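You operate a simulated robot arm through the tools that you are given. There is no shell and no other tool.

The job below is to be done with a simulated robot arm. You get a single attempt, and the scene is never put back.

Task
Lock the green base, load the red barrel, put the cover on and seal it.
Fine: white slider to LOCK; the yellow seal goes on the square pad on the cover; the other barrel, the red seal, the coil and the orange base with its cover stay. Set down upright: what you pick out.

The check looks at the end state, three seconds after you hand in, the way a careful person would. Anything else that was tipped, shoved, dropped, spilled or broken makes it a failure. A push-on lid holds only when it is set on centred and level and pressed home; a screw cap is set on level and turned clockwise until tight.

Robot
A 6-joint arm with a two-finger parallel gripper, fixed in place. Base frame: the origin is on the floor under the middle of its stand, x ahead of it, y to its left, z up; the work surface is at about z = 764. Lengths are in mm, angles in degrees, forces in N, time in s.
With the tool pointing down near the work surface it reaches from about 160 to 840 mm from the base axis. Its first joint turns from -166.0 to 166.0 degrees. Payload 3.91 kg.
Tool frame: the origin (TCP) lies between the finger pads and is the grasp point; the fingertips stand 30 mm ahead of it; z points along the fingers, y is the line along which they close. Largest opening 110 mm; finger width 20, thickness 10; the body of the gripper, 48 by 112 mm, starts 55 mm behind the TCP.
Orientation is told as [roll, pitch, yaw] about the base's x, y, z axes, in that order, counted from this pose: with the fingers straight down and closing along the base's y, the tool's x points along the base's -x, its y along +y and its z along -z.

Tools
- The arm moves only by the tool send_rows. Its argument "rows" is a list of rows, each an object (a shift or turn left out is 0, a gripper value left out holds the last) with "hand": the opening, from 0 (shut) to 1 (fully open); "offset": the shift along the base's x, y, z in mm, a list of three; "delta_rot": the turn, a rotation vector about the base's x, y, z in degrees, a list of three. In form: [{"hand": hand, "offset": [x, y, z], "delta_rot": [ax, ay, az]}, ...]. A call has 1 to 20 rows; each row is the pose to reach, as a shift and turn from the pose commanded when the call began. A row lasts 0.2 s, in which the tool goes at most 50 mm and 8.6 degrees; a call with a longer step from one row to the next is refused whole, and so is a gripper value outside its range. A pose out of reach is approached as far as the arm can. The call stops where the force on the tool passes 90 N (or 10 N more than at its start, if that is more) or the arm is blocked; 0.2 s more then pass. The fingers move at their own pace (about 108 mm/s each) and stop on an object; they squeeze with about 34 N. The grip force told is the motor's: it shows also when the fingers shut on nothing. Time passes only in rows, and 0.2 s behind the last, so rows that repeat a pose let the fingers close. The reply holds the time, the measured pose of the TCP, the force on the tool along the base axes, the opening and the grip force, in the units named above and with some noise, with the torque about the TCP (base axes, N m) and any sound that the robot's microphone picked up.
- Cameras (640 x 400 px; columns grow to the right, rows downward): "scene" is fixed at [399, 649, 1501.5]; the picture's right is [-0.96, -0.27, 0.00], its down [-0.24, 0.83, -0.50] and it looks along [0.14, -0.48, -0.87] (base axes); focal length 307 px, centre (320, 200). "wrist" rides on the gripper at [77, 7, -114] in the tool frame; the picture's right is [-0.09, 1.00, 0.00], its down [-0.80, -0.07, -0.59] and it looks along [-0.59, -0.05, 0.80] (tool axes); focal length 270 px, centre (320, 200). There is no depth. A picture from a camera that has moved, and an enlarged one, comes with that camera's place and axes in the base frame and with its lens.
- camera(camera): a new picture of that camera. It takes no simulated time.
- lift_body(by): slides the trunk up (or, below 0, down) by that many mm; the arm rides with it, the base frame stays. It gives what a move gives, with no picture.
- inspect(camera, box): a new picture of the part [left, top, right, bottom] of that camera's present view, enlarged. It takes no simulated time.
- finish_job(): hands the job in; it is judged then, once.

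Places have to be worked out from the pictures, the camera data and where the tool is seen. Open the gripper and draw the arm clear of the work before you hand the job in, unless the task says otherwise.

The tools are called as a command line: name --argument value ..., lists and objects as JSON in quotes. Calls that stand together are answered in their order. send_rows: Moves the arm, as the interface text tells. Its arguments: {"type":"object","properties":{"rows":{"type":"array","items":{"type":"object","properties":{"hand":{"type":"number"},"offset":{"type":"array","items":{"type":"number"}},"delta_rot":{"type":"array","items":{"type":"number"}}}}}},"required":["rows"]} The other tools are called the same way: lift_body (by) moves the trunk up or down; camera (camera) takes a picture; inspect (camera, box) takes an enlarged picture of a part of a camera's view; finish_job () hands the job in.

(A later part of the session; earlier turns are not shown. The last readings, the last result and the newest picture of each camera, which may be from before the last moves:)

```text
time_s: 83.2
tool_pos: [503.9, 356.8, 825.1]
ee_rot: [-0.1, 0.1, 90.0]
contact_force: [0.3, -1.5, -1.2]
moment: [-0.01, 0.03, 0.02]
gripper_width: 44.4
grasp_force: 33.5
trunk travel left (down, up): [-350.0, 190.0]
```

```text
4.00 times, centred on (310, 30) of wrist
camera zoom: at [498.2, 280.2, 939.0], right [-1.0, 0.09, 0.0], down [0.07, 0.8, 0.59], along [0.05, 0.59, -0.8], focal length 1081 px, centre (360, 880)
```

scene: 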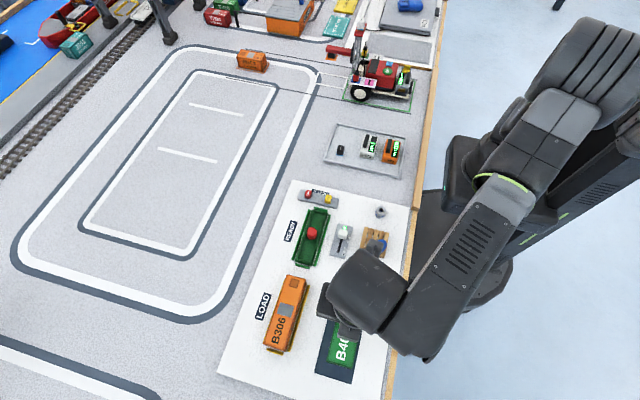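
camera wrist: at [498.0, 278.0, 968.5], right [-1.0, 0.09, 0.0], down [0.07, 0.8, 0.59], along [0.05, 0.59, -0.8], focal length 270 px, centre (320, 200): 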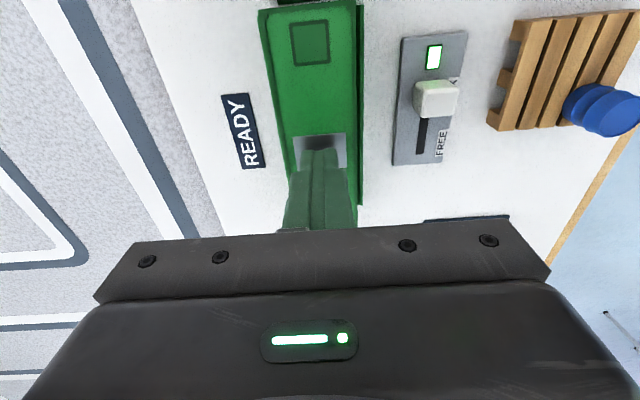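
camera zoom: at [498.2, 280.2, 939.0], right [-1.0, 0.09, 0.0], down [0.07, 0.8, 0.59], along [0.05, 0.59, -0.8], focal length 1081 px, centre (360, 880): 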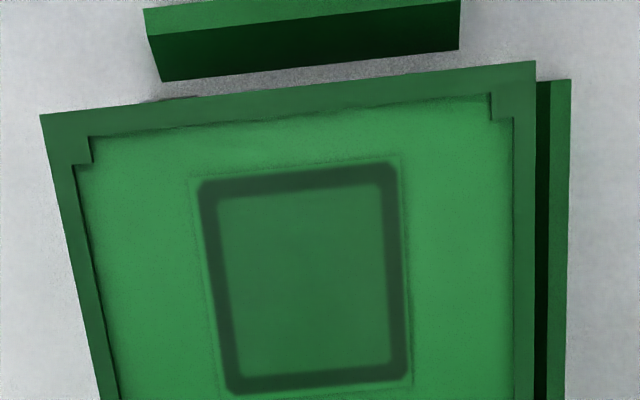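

The arm has about ±0.5 mm of random execution error, but the camera report tracks it. The centred camera position should be about (497.7, 280.6); now it's (498.2, 280.2). I'll correct again.

send_rows --rows '[{"hand": 0, "offset": [-0.5, 0.4, 0]}, {"offset": [-0.5, 0.4, 0]}, {"offset": [-0.5, 0.4, 0]}]'

inspect --camera "wrist" --box '[230, 0, 390, 60]'

```text
time_s: 84.0
tool_pos: [505.2, 357.2, 823.8]
ee_rot: [0.0, 0.0, 89.9]
contact_force: [-0.4, -0.8, -1.2]
moment: [0.0, -0.02, 0.02]
gripper_width: 44.3
grasp_force: 34.2
trunk travel left (down, up): [-350.0, 190.0]
```

```text
4.00 times, centred on (310, 30) of wrist
camera zoom: at [497.6, 280.4, 939.0], right [-1.0, 0.09, 0.0], down [0.07, 0.8, 0.59], along [0.05, 0.59, -0.8], focal length 1081 px, centre (360, 880)
```

zoom: 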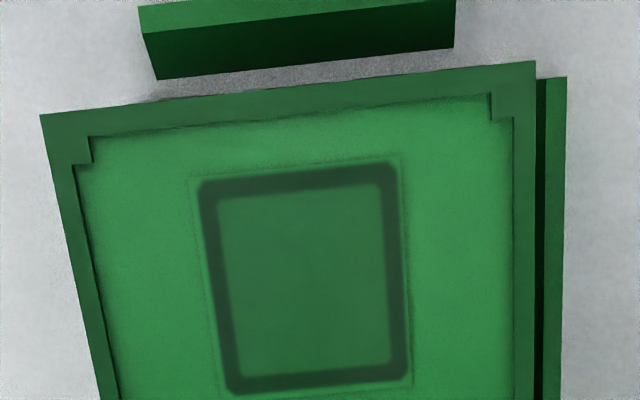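

x is aligned now, and y needs about +0.35 more.

send_rows --rows '[{"hand": 0, "offset": [0, 0.4, 0]}, {"offset": [0, 0.4, 0]}, {"offset": [0, 0.4, 0]}]'

inspect --camera "wrist" --box '[230, 0, 390, 60]'

```text
time_s: 84.8
tool_pos: [504.6, 357.1, 824.9]
ee_rot: [0.0, -0.1, 90.0]
contact_force: [0.0, 0.9, -1.1]
moment: [-0.02, -0.01, 0.0]
gripper_width: 44.4
grasp_force: 34.0
trunk travel left (down, up): [-350.0, 190.0]
```

```text
4.00 times, centred on (310, 30) of wrist
camera zoom: at [497.7, 281.2, 939.2], right [-1.0, 0.09, 0.0], down [0.07, 0.8, 0.59], along [0.05, 0.59, -0.8], focal length 1081 px, centre (360, 880)
```

zoom: 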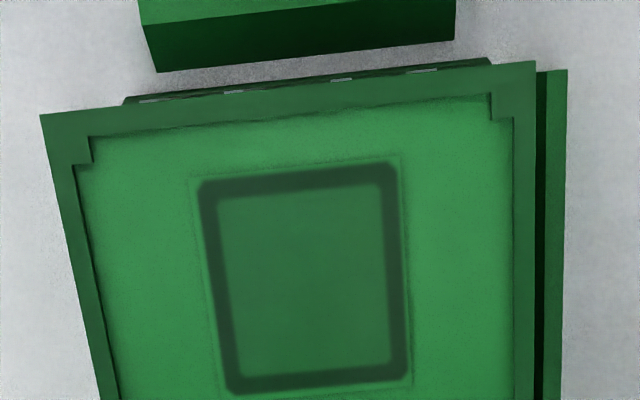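

y is about +0.5 and x about 0. Lowering and pressing tended to drag the cover slightly toward -y, so this is a good start. I'll lower to the flange with light load, release, and re-check.

send_rows --rows '[{"hand": 0, "offset": [0, -0.2, -0.8]}, {"offset": [0, -0.2, -1.6]}, {"offset": [0, -0.2, -2]}, {"offset": [0, -0.2, -2]}]'

inspect --camera "wrist" --box '[230, 0, 390, 60]'

```text
time_s: 85.8
tool_pos: [505.1, 359.3, 823.7]
ee_rot: [0.0, -0.1, 90.0]
contact_force: [0.7, -0.2, 0.3]
moment: [0.03, -0.02, 0.0]
gripper_width: 44.3
grasp_force: 34.2
trunk travel left (down, up): [-350.0, 190.0]
```

```text
4.00 times, centred on (310, 30) of wrist
camera zoom: at [497.5, 281.0, 936.8], right [-1.0, 0.09, 0.0], down [0.07, 0.8, 0.59], along [0.05, 0.59, -0.8], focal length 1081 px, centre (360, 880)
```

zoom: 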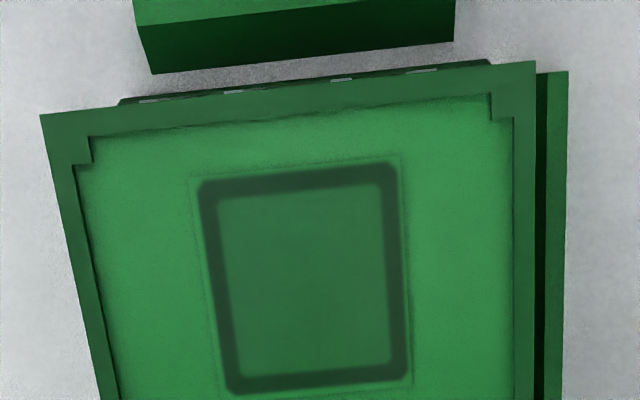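

x is centred (-0.15 mm) and y is about +0.4. I'll lower another bit to contact.

send_rows --rows '[{"hand": 0, "offset": [0, -0.3, -0.5]}, {"offset": [0, -0.3, -1]}, {"offset": [0, -0.3, -1]}]'

inspect --camera "wrist" --box '[230, 0, 390, 60]'

```text
time_s: 86.6
tool_pos: [504.6, 357.7, 822.9]
ee_rot: [-0.1, 0.0, 90.0]
contact_force: [0.3, -1.0, 8.9]
moment: [-0.17, 0.08, -0.01]
gripper_width: 44.2
grasp_force: 34.2
trunk travel left (down, up): [-350.0, 190.0]
```

```text
4.00 times, centred on (310, 30) of wrist
camera zoom: at [497.0, 280.6, 936.6], right [-1.0, 0.09, 0.0], down [0.07, 0.8, 0.6], along [0.05, 0.59, -0.8], focal length 1081 px, centre (360, 880)
```

zoom: 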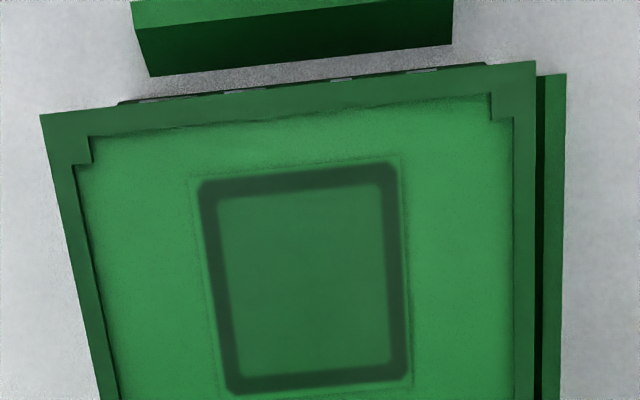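

It's nearly flush in y and about -0.4 mm in x, with 9 N contact. I'll press through the grip with compensating +x to centre fully.

send_rows --rows '[{"hand": 0, "offset": [0.5, 0, -0.5]}, {"offset": [0.8, 0.1, -1]}, {"offset": [1.0, 0.2, -1.5]}, {"offset": [1.2, 0.3, -2]}, {"offset": [1.2, 0.3, -2]}]'

inspect --camera "wrist" --box '[230, 0, 390, 60]'

```text
time_s: 87.8
tool_pos: [505.4, 356.7, 821.0]
ee_rot: [-0.2, -0.1, 90.0]
contact_force: [-3.2, 0.8, 27.7]
moment: [-0.27, 0.23, 0.03]
gripper_width: 44.6
grasp_force: 33.7
trunk travel left (down, up): [-350.0, 190.0]
```

```text
4.00 times, centred on (310, 30) of wrist
camera zoom: at [496.9, 280.4, 936.3], right [-1.0, 0.09, 0.0], down [0.07, 0.8, 0.6], along [0.05, 0.59, -0.8], focal length 1081 px, centre (360, 880)
```

zoom: 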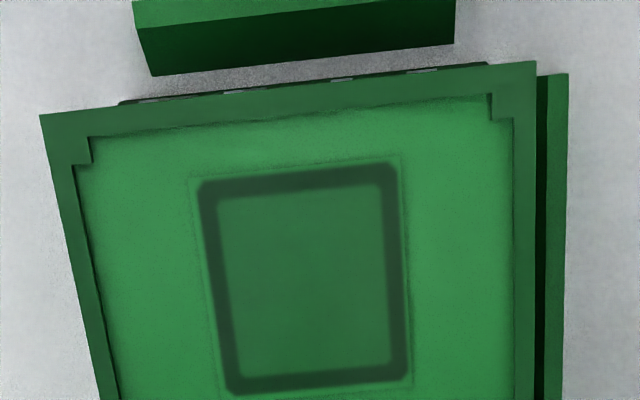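

It's well centred now: about -0.15 mm in x and +0.15 mm in y. I'll ease off the load, open, rise, and press on the centre plate.

send_rows --rows '[{"hand": 0, "offset": [-0.6, 0, 0.8]}, {"offset": [-0.9, 0, 1.6]}, {"hand": 0.6, "offset": [-0.9, 0, 1.6]}, {"offset": [-0.9, 0, 1.6]}, {"offset": [-0.9, 0, 12]}, {"offset": [-0.9, 0, 34]}, {"hand": 0, "offset": [-0.9, 0, 34]}, {"offset": [-0.9, 0, 34]}, {"offset": [-0.9, 0, 34]}]'

inspect --camera "wrist" --box '[230, 0, 390, 60]'

inspect --camera "scene" --box '[288, 245, 328, 270]'

```text
time_s: 89.8
tool_pos: [505.6, 356.5, 855.0]
ee_rot: [0.0, -0.1, 90.0]
contact_force: [0.6, 0.1, 0.0]
moment: [0.01, -0.02, -0.02]
gripper_width: 0.0
grasp_force: 34.0
trunk travel left (down, up): [-350.0, 190.0]
```

```text
4.00 times, centred on (310, 30) of wrist
camera zoom: at [497.5, 280.6, 967.9], right [-1.0, 0.09, 0.0], down [0.07, 0.8, 0.59], along [0.05, 0.59, -0.8], focal length 1081 px, centre (360, 880)
```

zoom: 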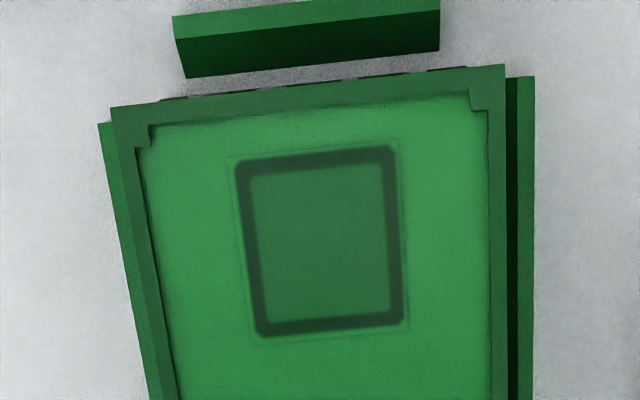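

```text
16.00 times, centred on (308, 258) of scene
camera zoom: at [399.0, 649.0, 1501.5], right [-0.96, -0.27, 0.0], down [-0.24, 0.83, -0.5], along [0.14, -0.48, -0.87], focal length 4911 px, centre (512, -720)
```

zoom: 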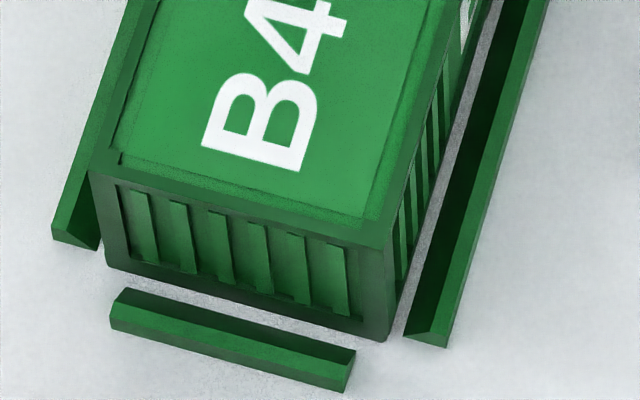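

The scene view now shows the +y end differently, and recomputing the perspective leaves it ambiguous whether the cover is on the flange or about 2 mm above it. I'll back off and tilt the wrist camera to look at the seam from a low angle.

send_rows --rows '[{"hand": 0, "offset": [0, 0, 30]}, {"offset": [0, 0, 60]}, {"offset": [-2, -40, 60], "delta_rot": [4, 0, 0]}, {"offset": [-4, -82, 60], "delta_rot": [11, 0, 0]}, {"offset": [-6, -125, 60], "delta_rot": [18, 0, 0]}, {"offset": [-8, -168, 60], "delta_rot": [25, 0, 0]}, {"offset": [-10, -210, 52], "delta_rot": [30, 0, 0]}, {"offset": [-11, -245, 30], "delta_rot": [30, 0, 0]}, {"offset": [-11.5, -255, 8], "delta_rot": [30, 0, 0]}, {"offset": [-11.5, -255, -5], "delta_rot": [30, 0, 0]}, {"offset": [-11.5, -255, -5], "delta_rot": [30, 0, 0]}]'

camera --camera "wrist"

```text
time_s: 92.2
tool_pos: [493.5, 99.8, 850.4]
ee_rot: [0.0, -29.9, 90.0]
contact_force: [0.5, -0.2, -0.3]
moment: [-0.01, 0.01, -0.02]
gripper_width: 0.0
grasp_force: 34.3
trunk travel left (down, up): [-350.0, 190.0]
```

```text
taken
camera wrist: at [485.1, -23.8, 910.0], right [-1.0, 0.08, 0.04], down [0.07, 0.4, 0.92], along [0.05, 0.91, -0.4], focal length 270 px, centre (320, 200)
```

wrist: 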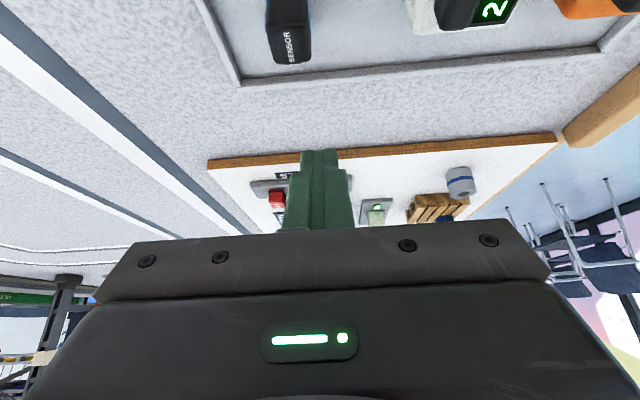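

The closed fingers block the view. I'll open them to look between.

send_rows --rows '[{"hand": 0.8, "offset": [0, 0, 0]}, {"offset": [0, 0, 0]}, {"offset": [0, 0, 0]}]'

inspect --camera "wrist" --box '[260, 160, 380, 230]'

inspect --camera "wrist" --box '[285, 185, 325, 210]'

inspect --camera "wrist" --box '[310, 185, 350, 210]'

```text
time_s: 93.0
tool_pos: [493.3, 100.6, 850.6]
ee_rot: [-0.1, -30.0, 89.9]
contact_force: [0.4, 0.9, 0.9]
moment: [0.01, 0.02, 0.02]
gripper_width: 88.0
grasp_force: 0.0
trunk travel left (down, up): [-350.0, 190.0]
```

```text
5.33 times, centred on (320, 195) of wrist
camera zoom: at [485.1, -23.7, 910.3], right [-1.0, 0.08, 0.04], down [0.07, 0.4, 0.92], along [0.05, 0.91, -0.4], focal length 1442 px, centre (320, 227)
```

zoom: 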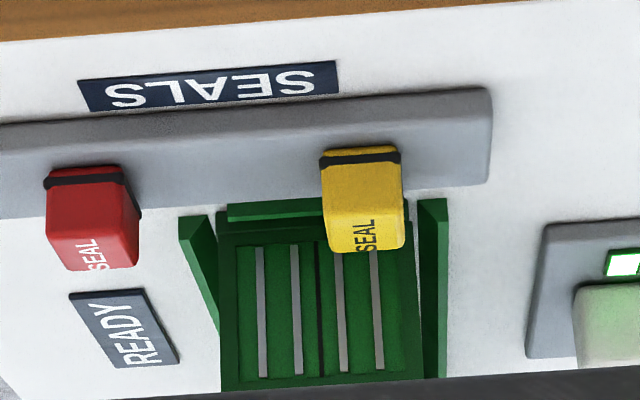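

```text
16.00 times, centred on (305, 198) of wrist
camera zoom: at [485.1, -23.7, 910.3], right [-1.0, 0.08, 0.04], down [0.07, 0.4, 0.92], along [0.05, 0.91, -0.4], focal length 4325 px, centre (560, 240)
```

zoom: 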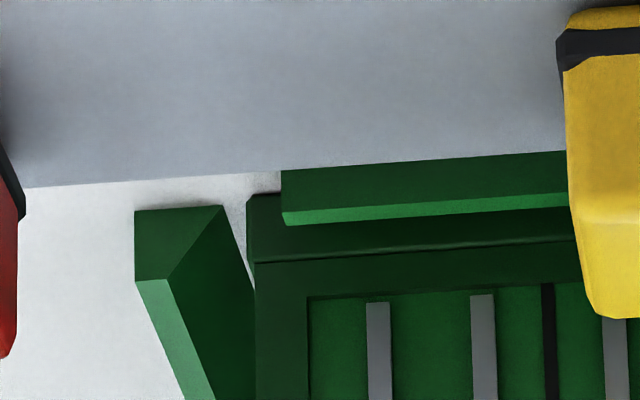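

```text
16.00 times, centred on (330, 198) of wrist
camera zoom: at [485.1, -23.7, 910.3], right [-1.0, 0.08, 0.04], down [0.07, 0.4, 0.92], along [0.05, 0.91, -0.4], focal length 4325 px, centre (160, 240)
```

zoom: 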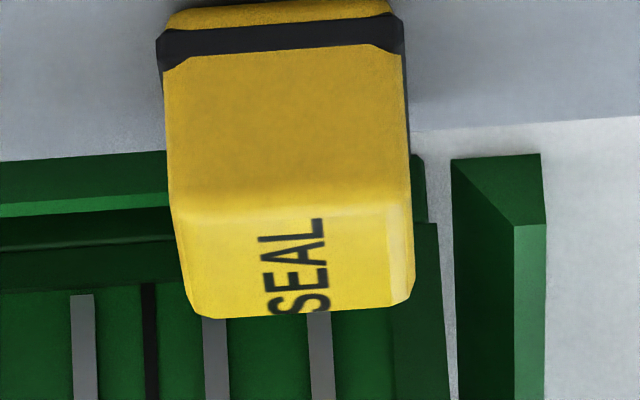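

This low view shows the cover resting directly on the slab along the near end: a thin seam, level, with no gap. It is seated, with about 0.6 mm of x offset. I'll go back over the centre with the fingers closed for one firm final press.

send_rows --rows '[{"hand": 0, "offset": [0, 0, 25], "delta_rot": [0, 0, 0]}, {"offset": [1, 10, 50], "delta_rot": [0, 0, 0]}, {"offset": [2, 45, 65], "delta_rot": [-5, 0, 0]}, {"offset": [4, 88, 65], "delta_rot": [-12, 0, 0]}, {"offset": [6, 130, 65], "delta_rot": [-19, 0, 0]}, {"offset": [8, 172, 65], "delta_rot": [-26, 0, 0]}, {"offset": [10, 214, 65], "delta_rot": [-30, 0, 0]}, {"offset": [11, 245, 65], "delta_rot": [-30, 0, 0]}, {"offset": [11.5, 254, 60], "delta_rot": [-30, 0, 0]}, {"offset": [11.5, 254, 30], "delta_rot": [-30, 0, 0]}, {"offset": [11.5, 254, 10], "delta_rot": [-30, 0, 0]}, {"offset": [11.5, 254, 5], "delta_rot": [-30, 0, 0]}, {"offset": [11.5, 254, 5], "delta_rot": [-30, 0, 0]}]'

camera --camera "wrist"

inspect --camera "wrist" --box '[230, 0, 390, 100]'

```text
time_s: 95.8
tool_pos: [505.5, 357.8, 854.9]
ee_rot: [-0.1, 0.0, 90.0]
contact_force: [0.6, 0.3, -0.3]
moment: [0.0, 0.03, -0.03]
gripper_width: 0.0
grasp_force: 33.4
trunk travel left (down, up): [-350.0, 190.0]
```

```text
taken
camera wrist: at [497.8, 280.6, 967.6], right [-1.0, 0.09, 0.0], down [0.07, 0.8, 0.59], along [0.05, 0.59, -0.8], focal length 270 px, centre (320, 200)
```

wrist: 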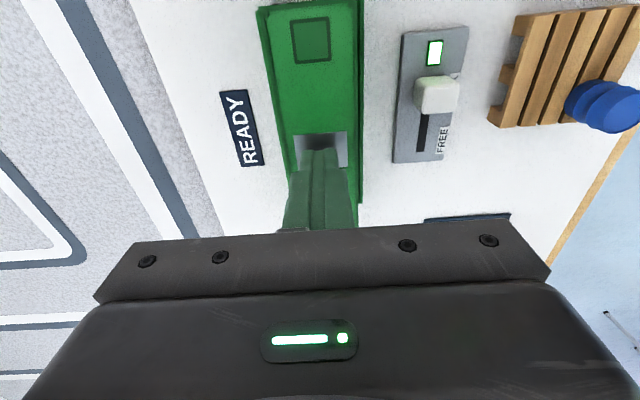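

```text
4.00 times, centred on (310, 50) of wrist
camera zoom: at [497.8, 280.6, 967.6], right [-1.0, 0.09, 0.0], down [0.07, 0.8, 0.59], along [0.05, 0.59, -0.8], focal length 1081 px, centre (360, 800)
```

zoom: 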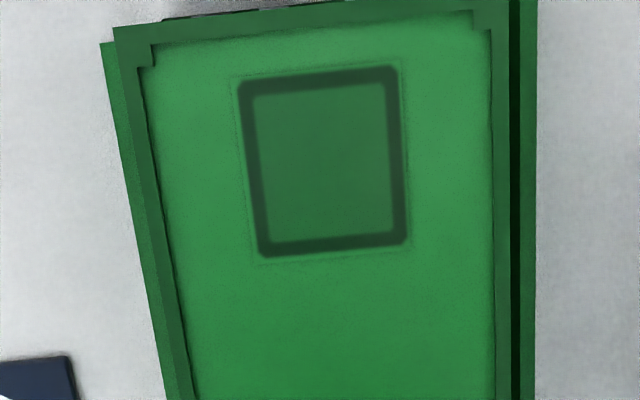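

The TCP is 2.5 mm past the cover's centre in y, so I'll shift back and press progressively to around 80 N.

send_rows --rows '[{"hand": 0, "offset": [0.2, -2.5, 0]}, {"offset": [0.2, -2.5, -4]}, {"offset": [0.2, -2.5, -7]}, {"offset": [0.2, -2.5, -8]}, {"offset": [0.5, -2.4, -9]}, {"offset": [0.8, -2.3, -10]}, {"offset": [1.1, -2.2, -11]}, {"offset": [1.4, -2.1, -12]}, {"offset": [1.7, -2.0, -13]}, {"offset": [1.7, -2.0, -13]}]'

```text
time_s: 98.0
tool_pos: [505.3, 354.4, 846.4]
ee_rot: [-0.4, -0.2, 90.0]
contact_force: [-1.7, 0.2, 50.9]
moment: [-0.09, 0.09, 0.04]
gripper_width: 0.0
grasp_force: 34.2
trunk travel left (down, up): [-350.0, 190.0]
```

50.9 N with very small side forces. I'll continue up to about 80 N.

send_rows --rows '[{"hand": 0, "offset": [0.2, 0.1, -0.9]}, {"offset": [0.4, 0.1, -1.8]}, {"offset": [0.6, 0.2, -2.7]}, {"offset": [0.7, 0.2, -3.2]}, {"offset": [0.7, 0.2, -3.2]}]'

```text
time_s: 99.2
tool_pos: [505.7, 353.6, 845.9]
ee_rot: [-0.6, -0.6, 90.0]
contact_force: [-5.3, -2.3, 75.1]
moment: [-0.32, 0.19, 0.03]
gripper_width: 0.2
grasp_force: 33.9
trunk travel left (down, up): [-350.0, 190.0]
```

75 N with no sound and no further travel: the cover is firmly home. I'll unload, rise, and check the cover before going for the yellow seal.

send_rows --rows '[{"hand": 0, "offset": [-0.8, -0.2, 3]}, {"offset": [-1.8, -0.4, 6]}, {"offset": [-2.2, -0.4, 10]}, {"offset": [-2.2, -0.4, 40]}, {"offset": [-2.2, -0.4, 65]}, {"offset": [-2.2, -0.4, 65]}]'

inspect --camera "wrist" --box '[230, 0, 390, 100]'

inspect --camera "scene" --box '[288, 245, 328, 270]'

```text
time_s: 100.6
tool_pos: [505.6, 352.7, 902.8]
ee_rot: [0.1, 0.1, 90.0]
contact_force: [0.6, 0.5, 0.0]
moment: [0.01, 0.01, 0.0]
gripper_width: 0.0
grasp_force: 34.1
trunk travel left (down, up): [-350.0, 190.0]
```

```text
4.00 times, centred on (310, 50) of wrist
camera zoom: at [497.6, 275.9, 1017.2], right [-1.0, 0.09, 0.0], down [0.07, 0.8, 0.59], along [0.05, 0.59, -0.8], focal length 1081 px, centre (360, 800)
```

zoom: 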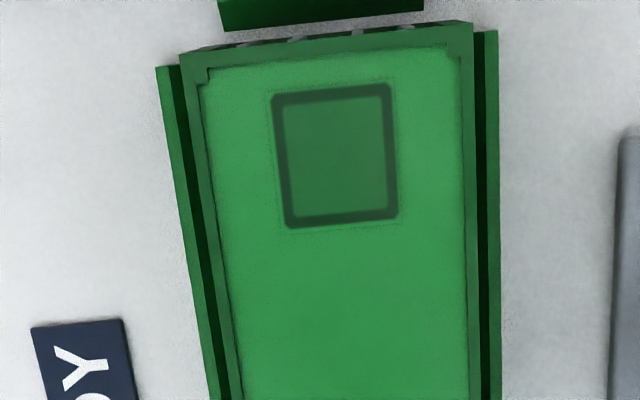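

```text
16.00 times, centred on (308, 258) of scene
camera zoom: at [399.0, 649.0, 1501.5], right [-0.96, -0.27, 0.0], down [-0.24, 0.83, -0.5], along [0.14, -0.48, -0.87], focal length 4911 px, centre (512, -720)
```

zoom: 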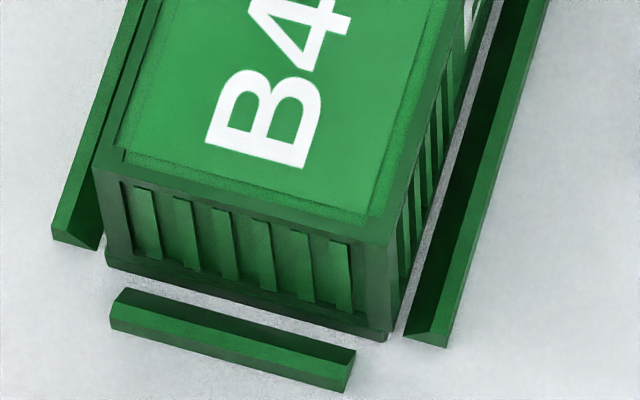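

The unload with sideways compensation dragged the cover about 0.9 mm toward -x. I'll re-grip, centre it with minimal preload, and afterwards press only vertically. First I descend around it with the fingers open.

send_rows --rows '[{"hand": 0.6, "offset": [0, 1, 0]}, {"offset": [0, 1, -10]}, {"offset": [0, 1, -30]}, {"offset": [0, 1, -52]}, {"offset": [0, 1, -68]}, {"offset": [0, 1, -74]}, {"offset": [0, 1, -74]}]'

inspect --camera "wrist" --box '[230, 0, 390, 60]'

```text
time_s: 102.2
tool_pos: [505.1, 354.8, 830.2]
ee_rot: [0.0, 0.1, 89.9]
contact_force: [0.2, -0.1, -0.1]
moment: [-0.01, -0.01, 0.01]
gripper_width: 66.2
grasp_force: 0.1
trunk travel left (down, up): [-350.0, 190.0]
```

```text
4.00 times, centred on (310, 30) of wrist
camera zoom: at [497.9, 278.3, 943.8], right [-1.0, 0.09, 0.0], down [0.07, 0.8, 0.59], along [0.05, 0.59, -0.8], focal length 1081 px, centre (360, 880)
```

zoom: 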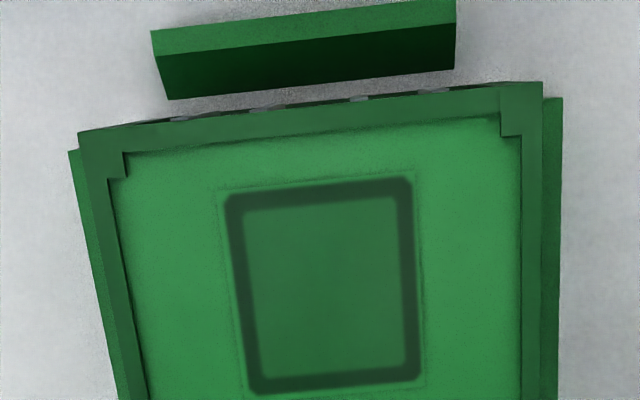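

Camera x is 497.9 and the target is 497.65. I'll lower 7 mm with a small x correction and close.

send_rows --rows '[{"hand": 0.6, "offset": [-0.2, 0, -4]}, {"offset": [-0.2, 0, -6.6]}, {"offset": [-0.2, 0, -6.6]}, {"hand": 0, "offset": [-0.2, 0, -6.6]}, {"offset": [-0.2, 0, -6.6]}, {"offset": [-0.2, 0, -6.6]}, {"offset": [-0.2, 0, -6.6]}]'

send_rows --rows '[{"hand": 0, "offset": [0, 0, 0.5]}, {"offset": [0, 0.6, 0.9]}, {"offset": [0, 0.8, 0.9]}, {"offset": [0, 0.8, 0.9]}]'

inspect --camera "wrist" --box '[230, 0, 390, 60]'

```text
time_s: 103.8
tool_pos: [505.3, 355.2, 824.2]
ee_rot: [0.0, -0.1, 90.0]
contact_force: [1.2, -0.3, 0.3]
moment: [0.01, 0.01, 0.0]
gripper_width: 44.6
grasp_force: 34.2
trunk travel left (down, up): [-350.0, 190.0]
```

```text
time_s: 104.8
tool_pos: [504.7, 356.9, 823.5]
ee_rot: [0.0, 0.0, 90.0]
contact_force: [1.1, 0.3, 1.6]
moment: [-0.16, 0.04, 0.0]
gripper_width: 44.3
grasp_force: 33.9
trunk travel left (down, up): [-350.0, 190.0]
```

```text
4.00 times, centred on (310, 30) of wrist
camera zoom: at [496.9, 279.5, 937.5], right [-1.0, 0.09, 0.0], down [0.07, 0.8, 0.59], along [0.05, 0.59, -0.8], focal length 1081 px, centre (360, 880)
```

zoom: 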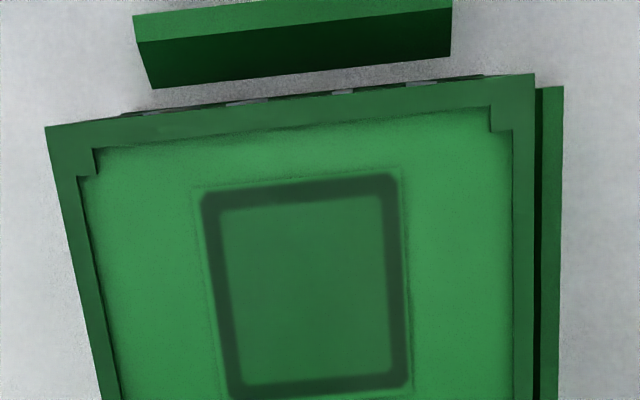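

The cover is now at about -0.5 mm in x and +0.3 mm in y relative to the slab. I'll nudge +0.6 in x and -0.2 in y.

send_rows --rows '[{"hand": 0, "offset": [0.4, -0.1, 0.3]}, {"offset": [0.7, -0.2, 0.3]}, {"offset": [0.7, -0.2, 0.3]}]'

inspect --camera "wrist" --box '[230, 0, 390, 60]'

```text
time_s: 105.6
tool_pos: [504.9, 354.4, 824.3]
ee_rot: [-0.1, 0.0, 90.1]
contact_force: [-0.5, 0.4, -0.6]
moment: [0.03, 0.02, -0.01]
gripper_width: 44.3
grasp_force: 34.1
trunk travel left (down, up): [-350.0, 190.0]
```

```text
4.00 times, centred on (310, 30) of wrist
camera zoom: at [497.7, 278.8, 937.9], right [-1.0, 0.09, 0.0], down [0.07, 0.8, 0.59], along [0.05, 0.59, -0.8], focal length 1081 px, centre (360, 880)
```

zoom: 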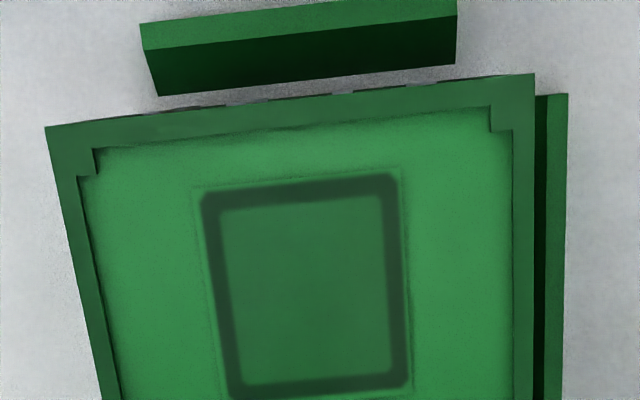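

Now about +0.2 mm in x and -0.5 mm in y, which is good. I'll lower vertically until light contact.

send_rows --rows '[{"hand": 0, "offset": [0, 0.2, -0.5]}, {"offset": [0, 0.2, -1]}, {"offset": [0, 0.2, -1.4]}, {"offset": [0, 0.2, -1.4]}]'

inspect --camera "wrist" --box '[230, 0, 390, 60]'

```text
time_s: 106.6
tool_pos: [505.4, 355.8, 823.6]
ee_rot: [-0.2, -0.1, 90.0]
contact_force: [0.1, -0.7, 13.1]
moment: [-0.37, 0.07, -0.02]
gripper_width: 44.6
grasp_force: 34.2
trunk travel left (down, up): [-350.0, 190.0]
```

```text
4.00 times, centred on (310, 30) of wrist
camera zoom: at [497.4, 278.8, 937.3], right [-1.0, 0.09, 0.0], down [0.07, 0.8, 0.6], along [0.05, 0.59, -0.8], focal length 1081 px, centre (360, 880)
```

zoom: 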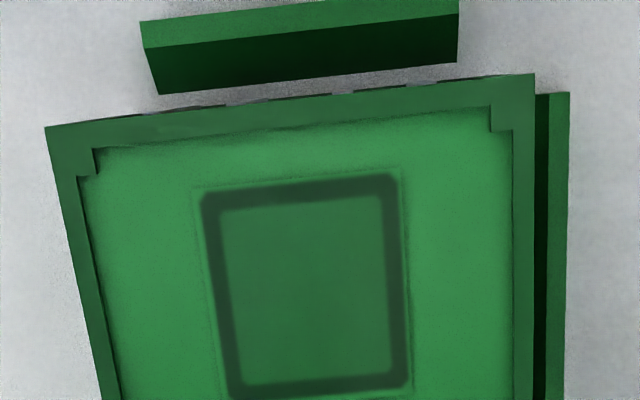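

Set down with 13 N and nearly centred. I'll ease off, open, rise, close the fingers, and then press straight down and straight up.

send_rows --rows '[{"hand": 0, "offset": [0, 0, 0.8]}, {"hand": 0.6, "offset": [0, 0, 0.8]}, {"offset": [0, 0, 0.8]}, {"offset": [0, 0, 12]}, {"offset": [0, 0, 34]}, {"hand": 0, "offset": [0, -0.5, 34]}, {"offset": [0, -0.5, 34]}, {"offset": [0, -0.5, 34]}]'

inspect --camera "wrist" --box '[230, 0, 390, 60]'

```text
time_s: 108.4
tool_pos: [505.6, 354.5, 855.4]
ee_rot: [0.0, 0.0, 90.1]
contact_force: [-0.7, 0.1, 0.6]
moment: [0.0, 0.0, -0.01]
gripper_width: 0.1
grasp_force: 33.9
trunk travel left (down, up): [-350.0, 190.0]
```

```text
4.00 times, centred on (310, 30) of wrist
camera zoom: at [497.9, 278.4, 969.6], right [-1.0, 0.09, 0.0], down [0.07, 0.8, 0.59], along [0.05, 0.59, -0.8], focal length 1081 px, centre (360, 880)
```

zoom: 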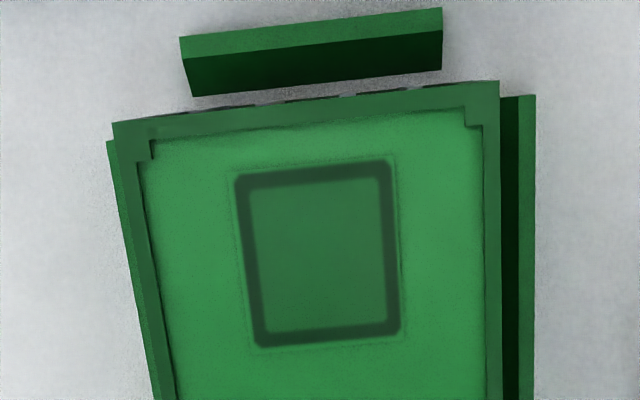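

The cover is now within about 0.3 mm of centre. I'll press straight down to about 50 N and straight back up.

send_rows --rows '[{"hand": 0, "offset": [0, 0, -5]}, {"offset": [0, 0, -8]}, {"offset": [0, 0, -9.5]}, {"offset": [0, 0, -10.5]}, {"offset": [0, 0, -11.5]}, {"offset": [0, 0, -12.5]}, {"offset": [0, 0, -13.5]}, {"offset": [0, 0, -13.5]}, {"offset": [0, 0, -13.5]}]'

send_rows --rows '[{"hand": 0, "offset": [0, 0, 2]}, {"offset": [0, 0, 4]}, {"offset": [0, 0, 8]}, {"offset": [0, 0, 25]}, {"offset": [0, 0, 50]}, {"offset": [0, 0, 50]}]'

inspect --camera "wrist" --box '[230, 0, 390, 100]'

inspect --camera "scene" --box '[288, 245, 328, 270]'

```text
time_s: 110.4
tool_pos: [504.9, 355.9, 846.9]
ee_rot: [-0.4, -0.4, 90.0]
contact_force: [8.6, 3.4, 44.4]
moment: [0.03, -0.26, 0.05]
gripper_width: 0.0
grasp_force: 34.1
trunk travel left (down, up): [-350.0, 190.0]
```

```text
time_s: 111.8
tool_pos: [504.1, 354.8, 892.3]
ee_rot: [0.0, 0.1, 89.9]
contact_force: [0.5, -0.2, -0.3]
moment: [0.04, 0.0, 0.01]
gripper_width: 0.0
grasp_force: 34.1
trunk travel left (down, up): [-350.0, 190.0]
```

```text
4.00 times, centred on (310, 50) of wrist
camera zoom: at [496.5, 278.5, 1006.0], right [-1.0, 0.09, 0.0], down [0.07, 0.8, 0.59], along [0.05, 0.59, -0.8], focal length 1081 px, centre (360, 800)
```

zoom: 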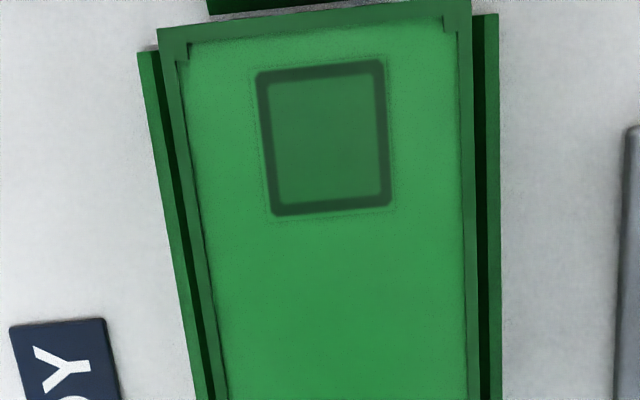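

```text
16.00 times, centred on (308, 258) of scene
camera zoom: at [399.0, 649.0, 1501.5], right [-0.96, -0.27, 0.0], down [-0.24, 0.83, -0.5], along [0.14, -0.48, -0.87], focal length 4911 px, centre (512, -720)
```

zoom: 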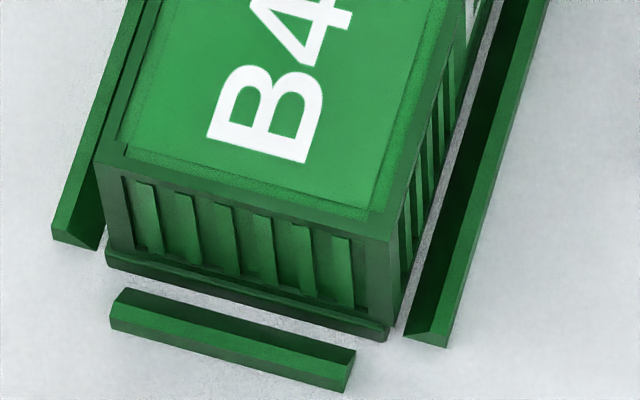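

Even the straight press dragged the cover about 1 mm toward -x/-y because the arm flexes under load. It is seated on the flange anyway, so I'll re-centre once more by grip with only light load and leave it there.

send_rows --rows '[{"hand": 0.6, "offset": [1.2, 0, 0]}, {"offset": [1.2, 0, -15]}, {"offset": [1.2, 0, -35]}, {"offset": [1.2, 0, -52]}, {"offset": [1.2, 0, -62]}, {"offset": [1.2, 0, -62]}]'

inspect --camera "wrist" --box '[230, 0, 390, 60]'

```text
time_s: 113.2
tool_pos: [507.3, 356.1, 830.0]
ee_rot: [0.0, 0.0, 90.1]
contact_force: [0.5, -0.1, -0.7]
moment: [-0.02, 0.02, -0.01]
gripper_width: 66.0
grasp_force: 0.1
trunk travel left (down, up): [-350.0, 190.0]
```

```text
4.00 times, centred on (310, 30) of wrist
camera zoom: at [500.4, 279.1, 943.6], right [-1.0, 0.09, 0.0], down [0.07, 0.8, 0.59], along [0.05, 0.59, -0.8], focal length 1081 px, centre (360, 880)
```

zoom: 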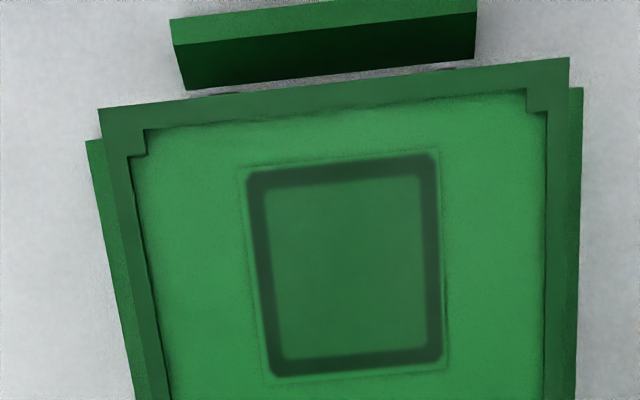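

The tool drifted to camera x = 500.4. I'll correct by -2.7 mm in x before lowering and closing.

send_rows --rows '[{"hand": 0.6, "offset": [-2.7, 0.3, 0]}, {"offset": [-2.7, 0.3, 0]}, {"offset": [-2.7, 0.3, -4]}, {"offset": [-2.7, 0.3, -6.6]}, {"offset": [-2.7, 0.3, -6.6]}]'

inspect --camera "wrist" --box '[230, 0, 390, 60]'

```text
time_s: 114.4
tool_pos: [504.9, 356.9, 823.1]
ee_rot: [0.0, 0.0, 90.1]
contact_force: [0.2, -0.2, -0.6]
moment: [0.03, 0.0, -0.02]
gripper_width: 66.0
grasp_force: 0.1
trunk travel left (down, up): [-350.0, 190.0]
```

```text
4.00 times, centred on (310, 30) of wrist
camera zoom: at [497.2, 279.9, 937.5], right [-1.0, 0.09, 0.0], down [0.07, 0.8, 0.59], along [0.05, 0.59, -0.8], focal length 1081 px, centre (360, 880)
```

zoom: 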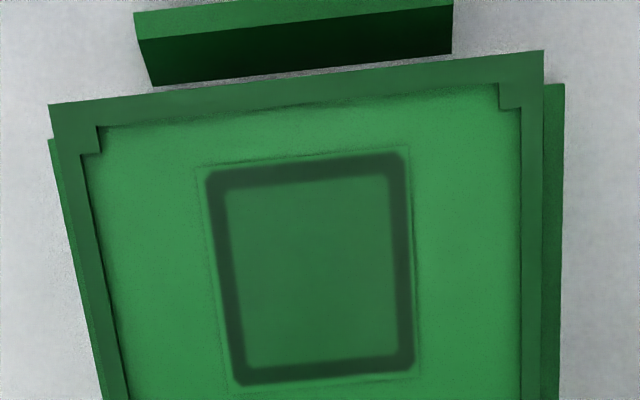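

Close enough; I'll add +0.4 x, close on the cover, then lift it slightly.

send_rows --rows '[{"hand": 0.6, "offset": [0.5, 0, 0]}, {"hand": 0, "offset": [0.5, 0, 0]}, {"offset": [0.5, 0, 0]}, {"offset": [0.5, 0, 0]}, {"offset": [0.5, 0, 0]}, {"offset": [0.5, 0, 0.6]}, {"offset": [0.5, 0.5, 1.2]}, {"offset": [0.5, 1.0, 1.2]}, {"offset": [0.5, 1.0, 1.2]}]'

inspect --camera "wrist" --box '[230, 0, 390, 60]'

```text
time_s: 116.4
tool_pos: [504.9, 357.4, 824.7]
ee_rot: [0.0, 0.0, 90.1]
contact_force: [-0.4, -0.4, 1.3]
moment: [-0.01, 0.01, -0.01]
gripper_width: 44.4
grasp_force: 34.0
trunk travel left (down, up): [-350.0, 190.0]
```

```text
4.00 times, centred on (310, 30) of wrist
camera zoom: at [497.3, 280.6, 939.4], right [-1.0, 0.09, 0.0], down [0.07, 0.8, 0.59], along [0.05, 0.59, -0.8], focal length 1081 px, centre (360, 880)
```

zoom: 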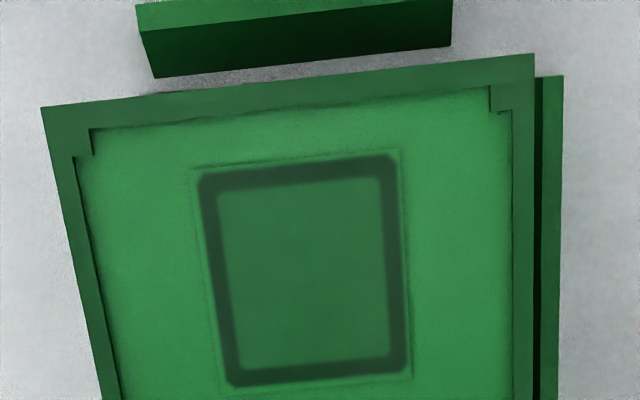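

Offsets are now about (-0.3, -0.3). I'll add (+0.3, +0.3) while lowering to light contact.

send_rows --rows '[{"hand": 0, "offset": [0.3, 0.3, -0.6]}, {"offset": [0.3, 0.3, -1.2]}, {"offset": [0.3, 0.3, -1.8]}, {"offset": [0.3, 0.3, -2.1]}, {"offset": [0.3, 0.3, -2.1]}]'

inspect --camera "wrist" --box '[230, 0, 390, 60]'

```text
time_s: 117.6
tool_pos: [505.3, 357.5, 823.2]
ee_rot: [-0.1, 0.0, 89.9]
contact_force: [2.0, 1.8, 6.2]
moment: [-0.2, -0.01, 0.04]
gripper_width: 44.1
grasp_force: 34.7
trunk travel left (down, up): [-350.0, 190.0]
```

```text
4.00 times, centred on (310, 30) of wrist
camera zoom: at [497.7, 279.9, 937.5], right [-1.0, 0.09, 0.0], down [0.07, 0.8, 0.6], along [0.05, 0.59, -0.8], focal length 1081 px, centre (360, 880)
```

zoom: 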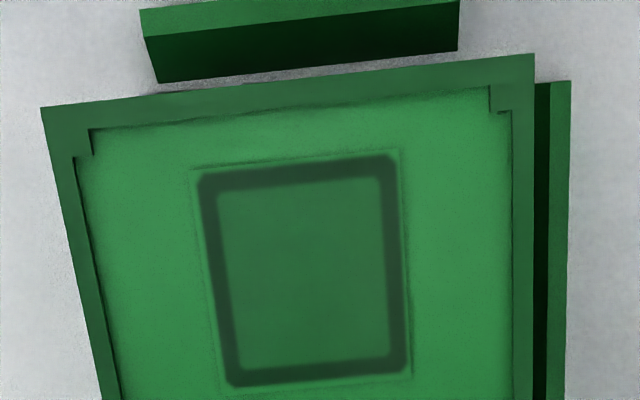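

x is right, but y slipped back to about -0.9. I'll lift a hair, push +y by 1 mm and set down again.

send_rows --rows '[{"hand": 0, "offset": [0, 0.3, 0.6]}, {"offset": [0, 0.8, 0.8]}, {"offset": [0, 1.3, 0.8]}, {"offset": [0, 1.3, 0.8]}, {"offset": [0, 1.3, 0.3]}, {"offset": [0, 1.3, -0.2]}, {"offset": [0, 1.3, -0.2]}]'

inspect --camera "wrist" --box '[230, 0, 390, 60]'

```text
time_s: 119.2
tool_pos: [503.7, 358.1, 823.2]
ee_rot: [-0.2, 0.0, 90.0]
contact_force: [-1.9, -1.1, 8.6]
moment: [-0.2, 0.12, -0.02]
gripper_width: 44.2
grasp_force: 33.6
trunk travel left (down, up): [-350.0, 190.0]
```

```text
4.00 times, centred on (310, 30) of wrist
camera zoom: at [497.1, 281.5, 937.5], right [-1.0, 0.09, 0.0], down [0.07, 0.8, 0.59], along [0.05, 0.59, -0.8], focal length 1081 px, centre (360, 880)
```

zoom: 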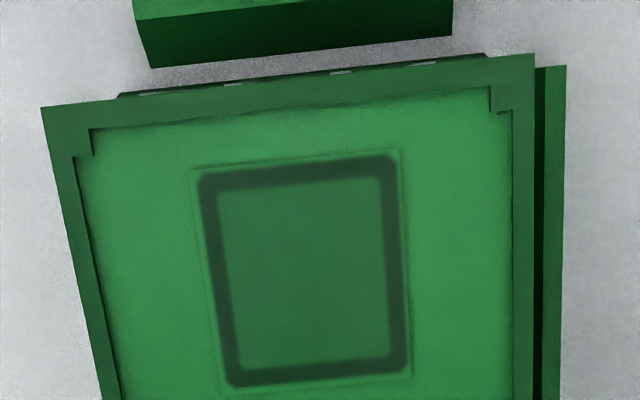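

Now about (-0.4, +0.4). I'll nudge +0.5 in x with the load eased, then open and rise.

send_rows --rows '[{"hand": 0, "offset": [0.3, 0, 0.4]}, {"offset": [0.6, -0.1, 0.5]}, {"offset": [0.6, -0.1, 0.5]}]'

inspect --camera "wrist" --box '[230, 0, 390, 60]'

```text
time_s: 120.0
tool_pos: [504.9, 358.4, 823.6]
ee_rot: [-0.1, 0.0, 90.0]
contact_force: [-2.4, -0.4, 7.7]
moment: [0.02, 0.12, 0.02]
gripper_width: 44.1
grasp_force: 33.6
trunk travel left (down, up): [-350.0, 190.0]
```

```text
4.00 times, centred on (310, 30) of wrist
camera zoom: at [497.5, 281.6, 937.5], right [-1.0, 0.09, 0.0], down [0.07, 0.8, 0.59], along [0.05, 0.59, -0.8], focal length 1081 px, centre (360, 880)
```

zoom: 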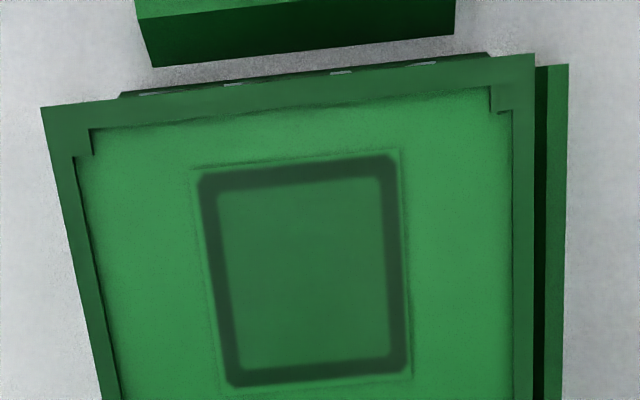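

Centred in x and about +0.4 in y, level, with light contact. I'll open, rise and move over the yellow seal, checking the cover on the way.

send_rows --rows '[{"hand": 0.3, "offset": [0, 0, 0.2]}, {"hand": 0.6, "offset": [0, 0, 0.3]}, {"offset": [0, 0, 0.3]}, {"offset": [0, 0, 15]}, {"offset": [0, 0, 45]}, {"offset": [0, 0, 75]}, {"offset": [0, 0, 75]}]'

inspect --camera "wrist" --box '[230, 0, 390, 100]'

inspect --camera "scene" --box '[288, 245, 328, 270]'

inspect --camera "scene" --box '[280, 185, 400, 275]'

```text
time_s: 121.6
tool_pos: [503.8, 359.2, 897.7]
ee_rot: [0.0, 0.0, 90.0]
contact_force: [-0.3, 0.2, -0.3]
moment: [0.03, 0.01, 0.01]
gripper_width: 66.2
grasp_force: 0.1
trunk travel left (down, up): [-350.0, 190.0]
```

```text
4.00 times, centred on (310, 50) of wrist
camera zoom: at [497.0, 282.5, 1011.8], right [-1.0, 0.09, 0.0], down [0.07, 0.8, 0.59], along [0.05, 0.59, -0.8], focal length 1081 px, centre (360, 800)
```

zoom: 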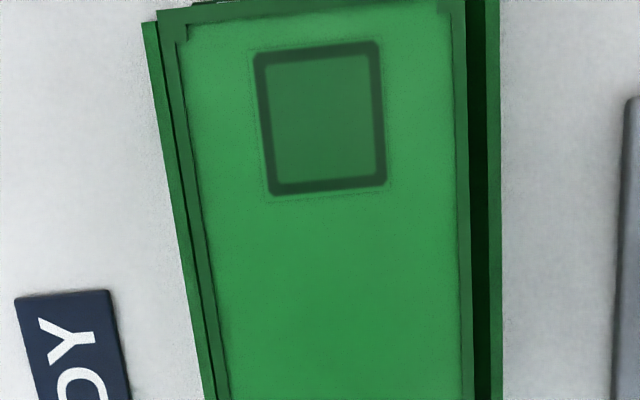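

```text
16.00 times, centred on (308, 258) of scene
camera zoom: at [399.0, 649.0, 1501.5], right [-0.96, -0.27, 0.0], down [-0.24, 0.83, -0.5], along [0.14, -0.48, -0.87], focal length 4911 px, centre (512, -720)
```

zoom: 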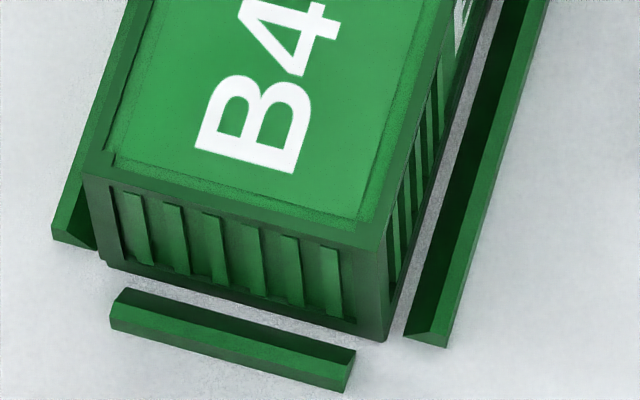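

```text
4.44 times, centred on (340, 230) of scene
camera zoom: at [399.0, 649.0, 1501.5], right [-0.96, -0.27, 0.0], down [-0.24, 0.83, -0.5], along [0.14, -0.48, -0.87], focal length 1364 px, centre (231, 67)
```

zoom: 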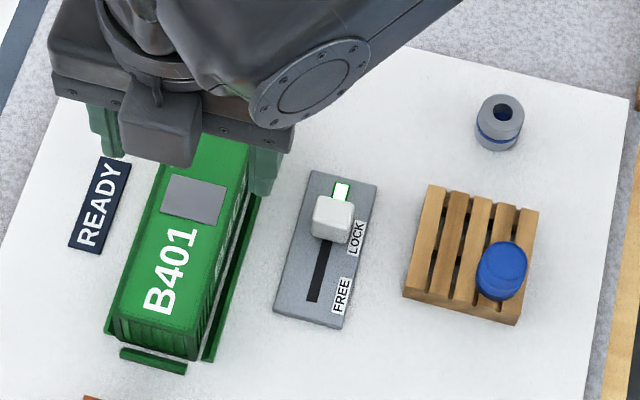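

The cover looks centred in x between the guides. I'll move to the seal area and look at the near end again from there.

send_rows --rows '[{"hand": 0.6, "offset": [-1, -35, 0]}, {"offset": [-3, -75, 0]}, {"offset": [-5, -115, -8]}, {"offset": [-7, -145, -20]}, {"offset": [-7, -155, -26]}, {"offset": [-7, -155, -26]}]'

inspect --camera "wrist" --box '[282, 178, 362, 228]'

inspect --camera "wrist" --box '[284, 182, 324, 207]'

inspect --camera "wrist" --box '[324, 180, 364, 205]'

camera --camera "wrist"

```text
time_s: 123.0
tool_pos: [498.1, 203.3, 871.2]
ee_rot: [0.0, 0.1, 89.9]
contact_force: [0.1, -0.3, 0.6]
moment: [0.0, 0.01, 0.0]
gripper_width: 66.1
grasp_force: 0.1
trunk travel left (down, up): [-350.0, 190.0]
```

```text
8.00 times, centred on (322, 203) of wrist
camera zoom: at [491.1, 126.5, 985.5], right [-1.0, 0.09, 0.0], down [0.07, 0.8, 0.59], along [0.05, 0.59, -0.8], focal length 2162 px, centre (304, 176)
```

zoom: 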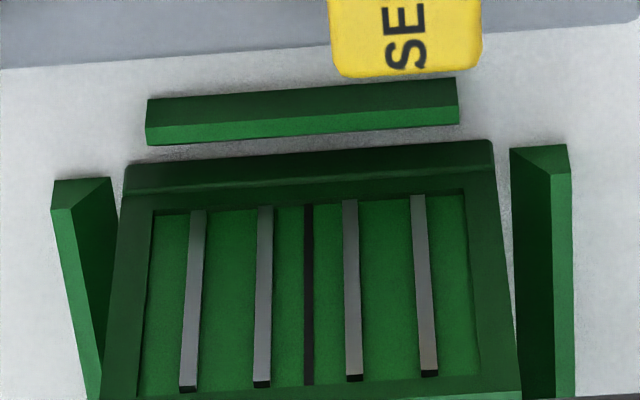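

```text
16.00 times, centred on (304, 194) of wrist
camera zoom: at [491.1, 126.5, 985.5], right [-1.0, 0.09, 0.0], down [0.07, 0.8, 0.59], along [0.05, 0.59, -0.8], focal length 4325 px, centre (576, 288)
```

zoom: 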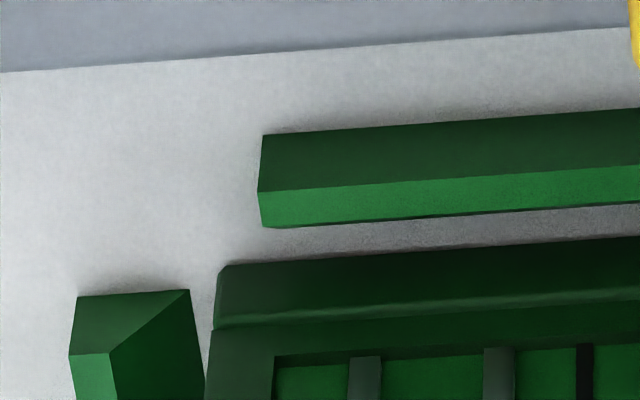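

```text
16.00 times, centred on (344, 192) of wrist
camera zoom: at [491.1, 126.5, 985.5], right [-1.0, 0.09, 0.0], down [0.07, 0.8, 0.59], along [0.05, 0.59, -0.8], focal length 4325 px, centre (-64, 320)
```

zoom: 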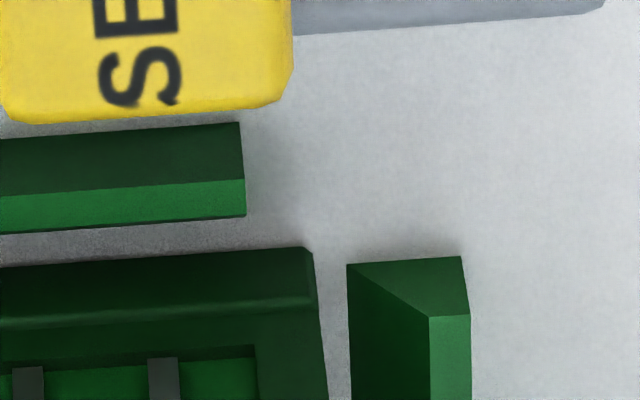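

```text
taken
camera wrist: at [491.1, 126.5, 985.5], right [-1.0, 0.09, 0.0], down [0.07, 0.8, 0.59], along [0.05, 0.59, -0.8], focal length 270 px, centre (320, 200)
```

wrist: 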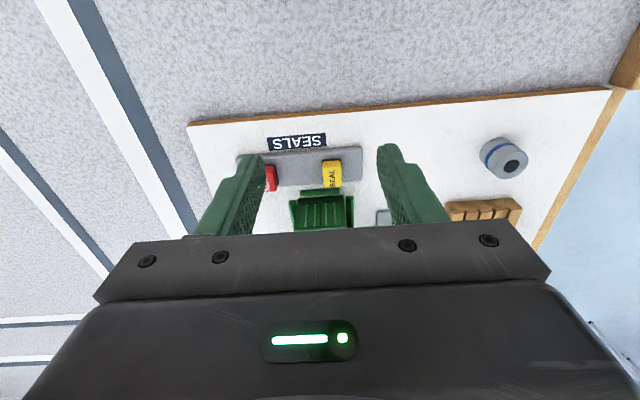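

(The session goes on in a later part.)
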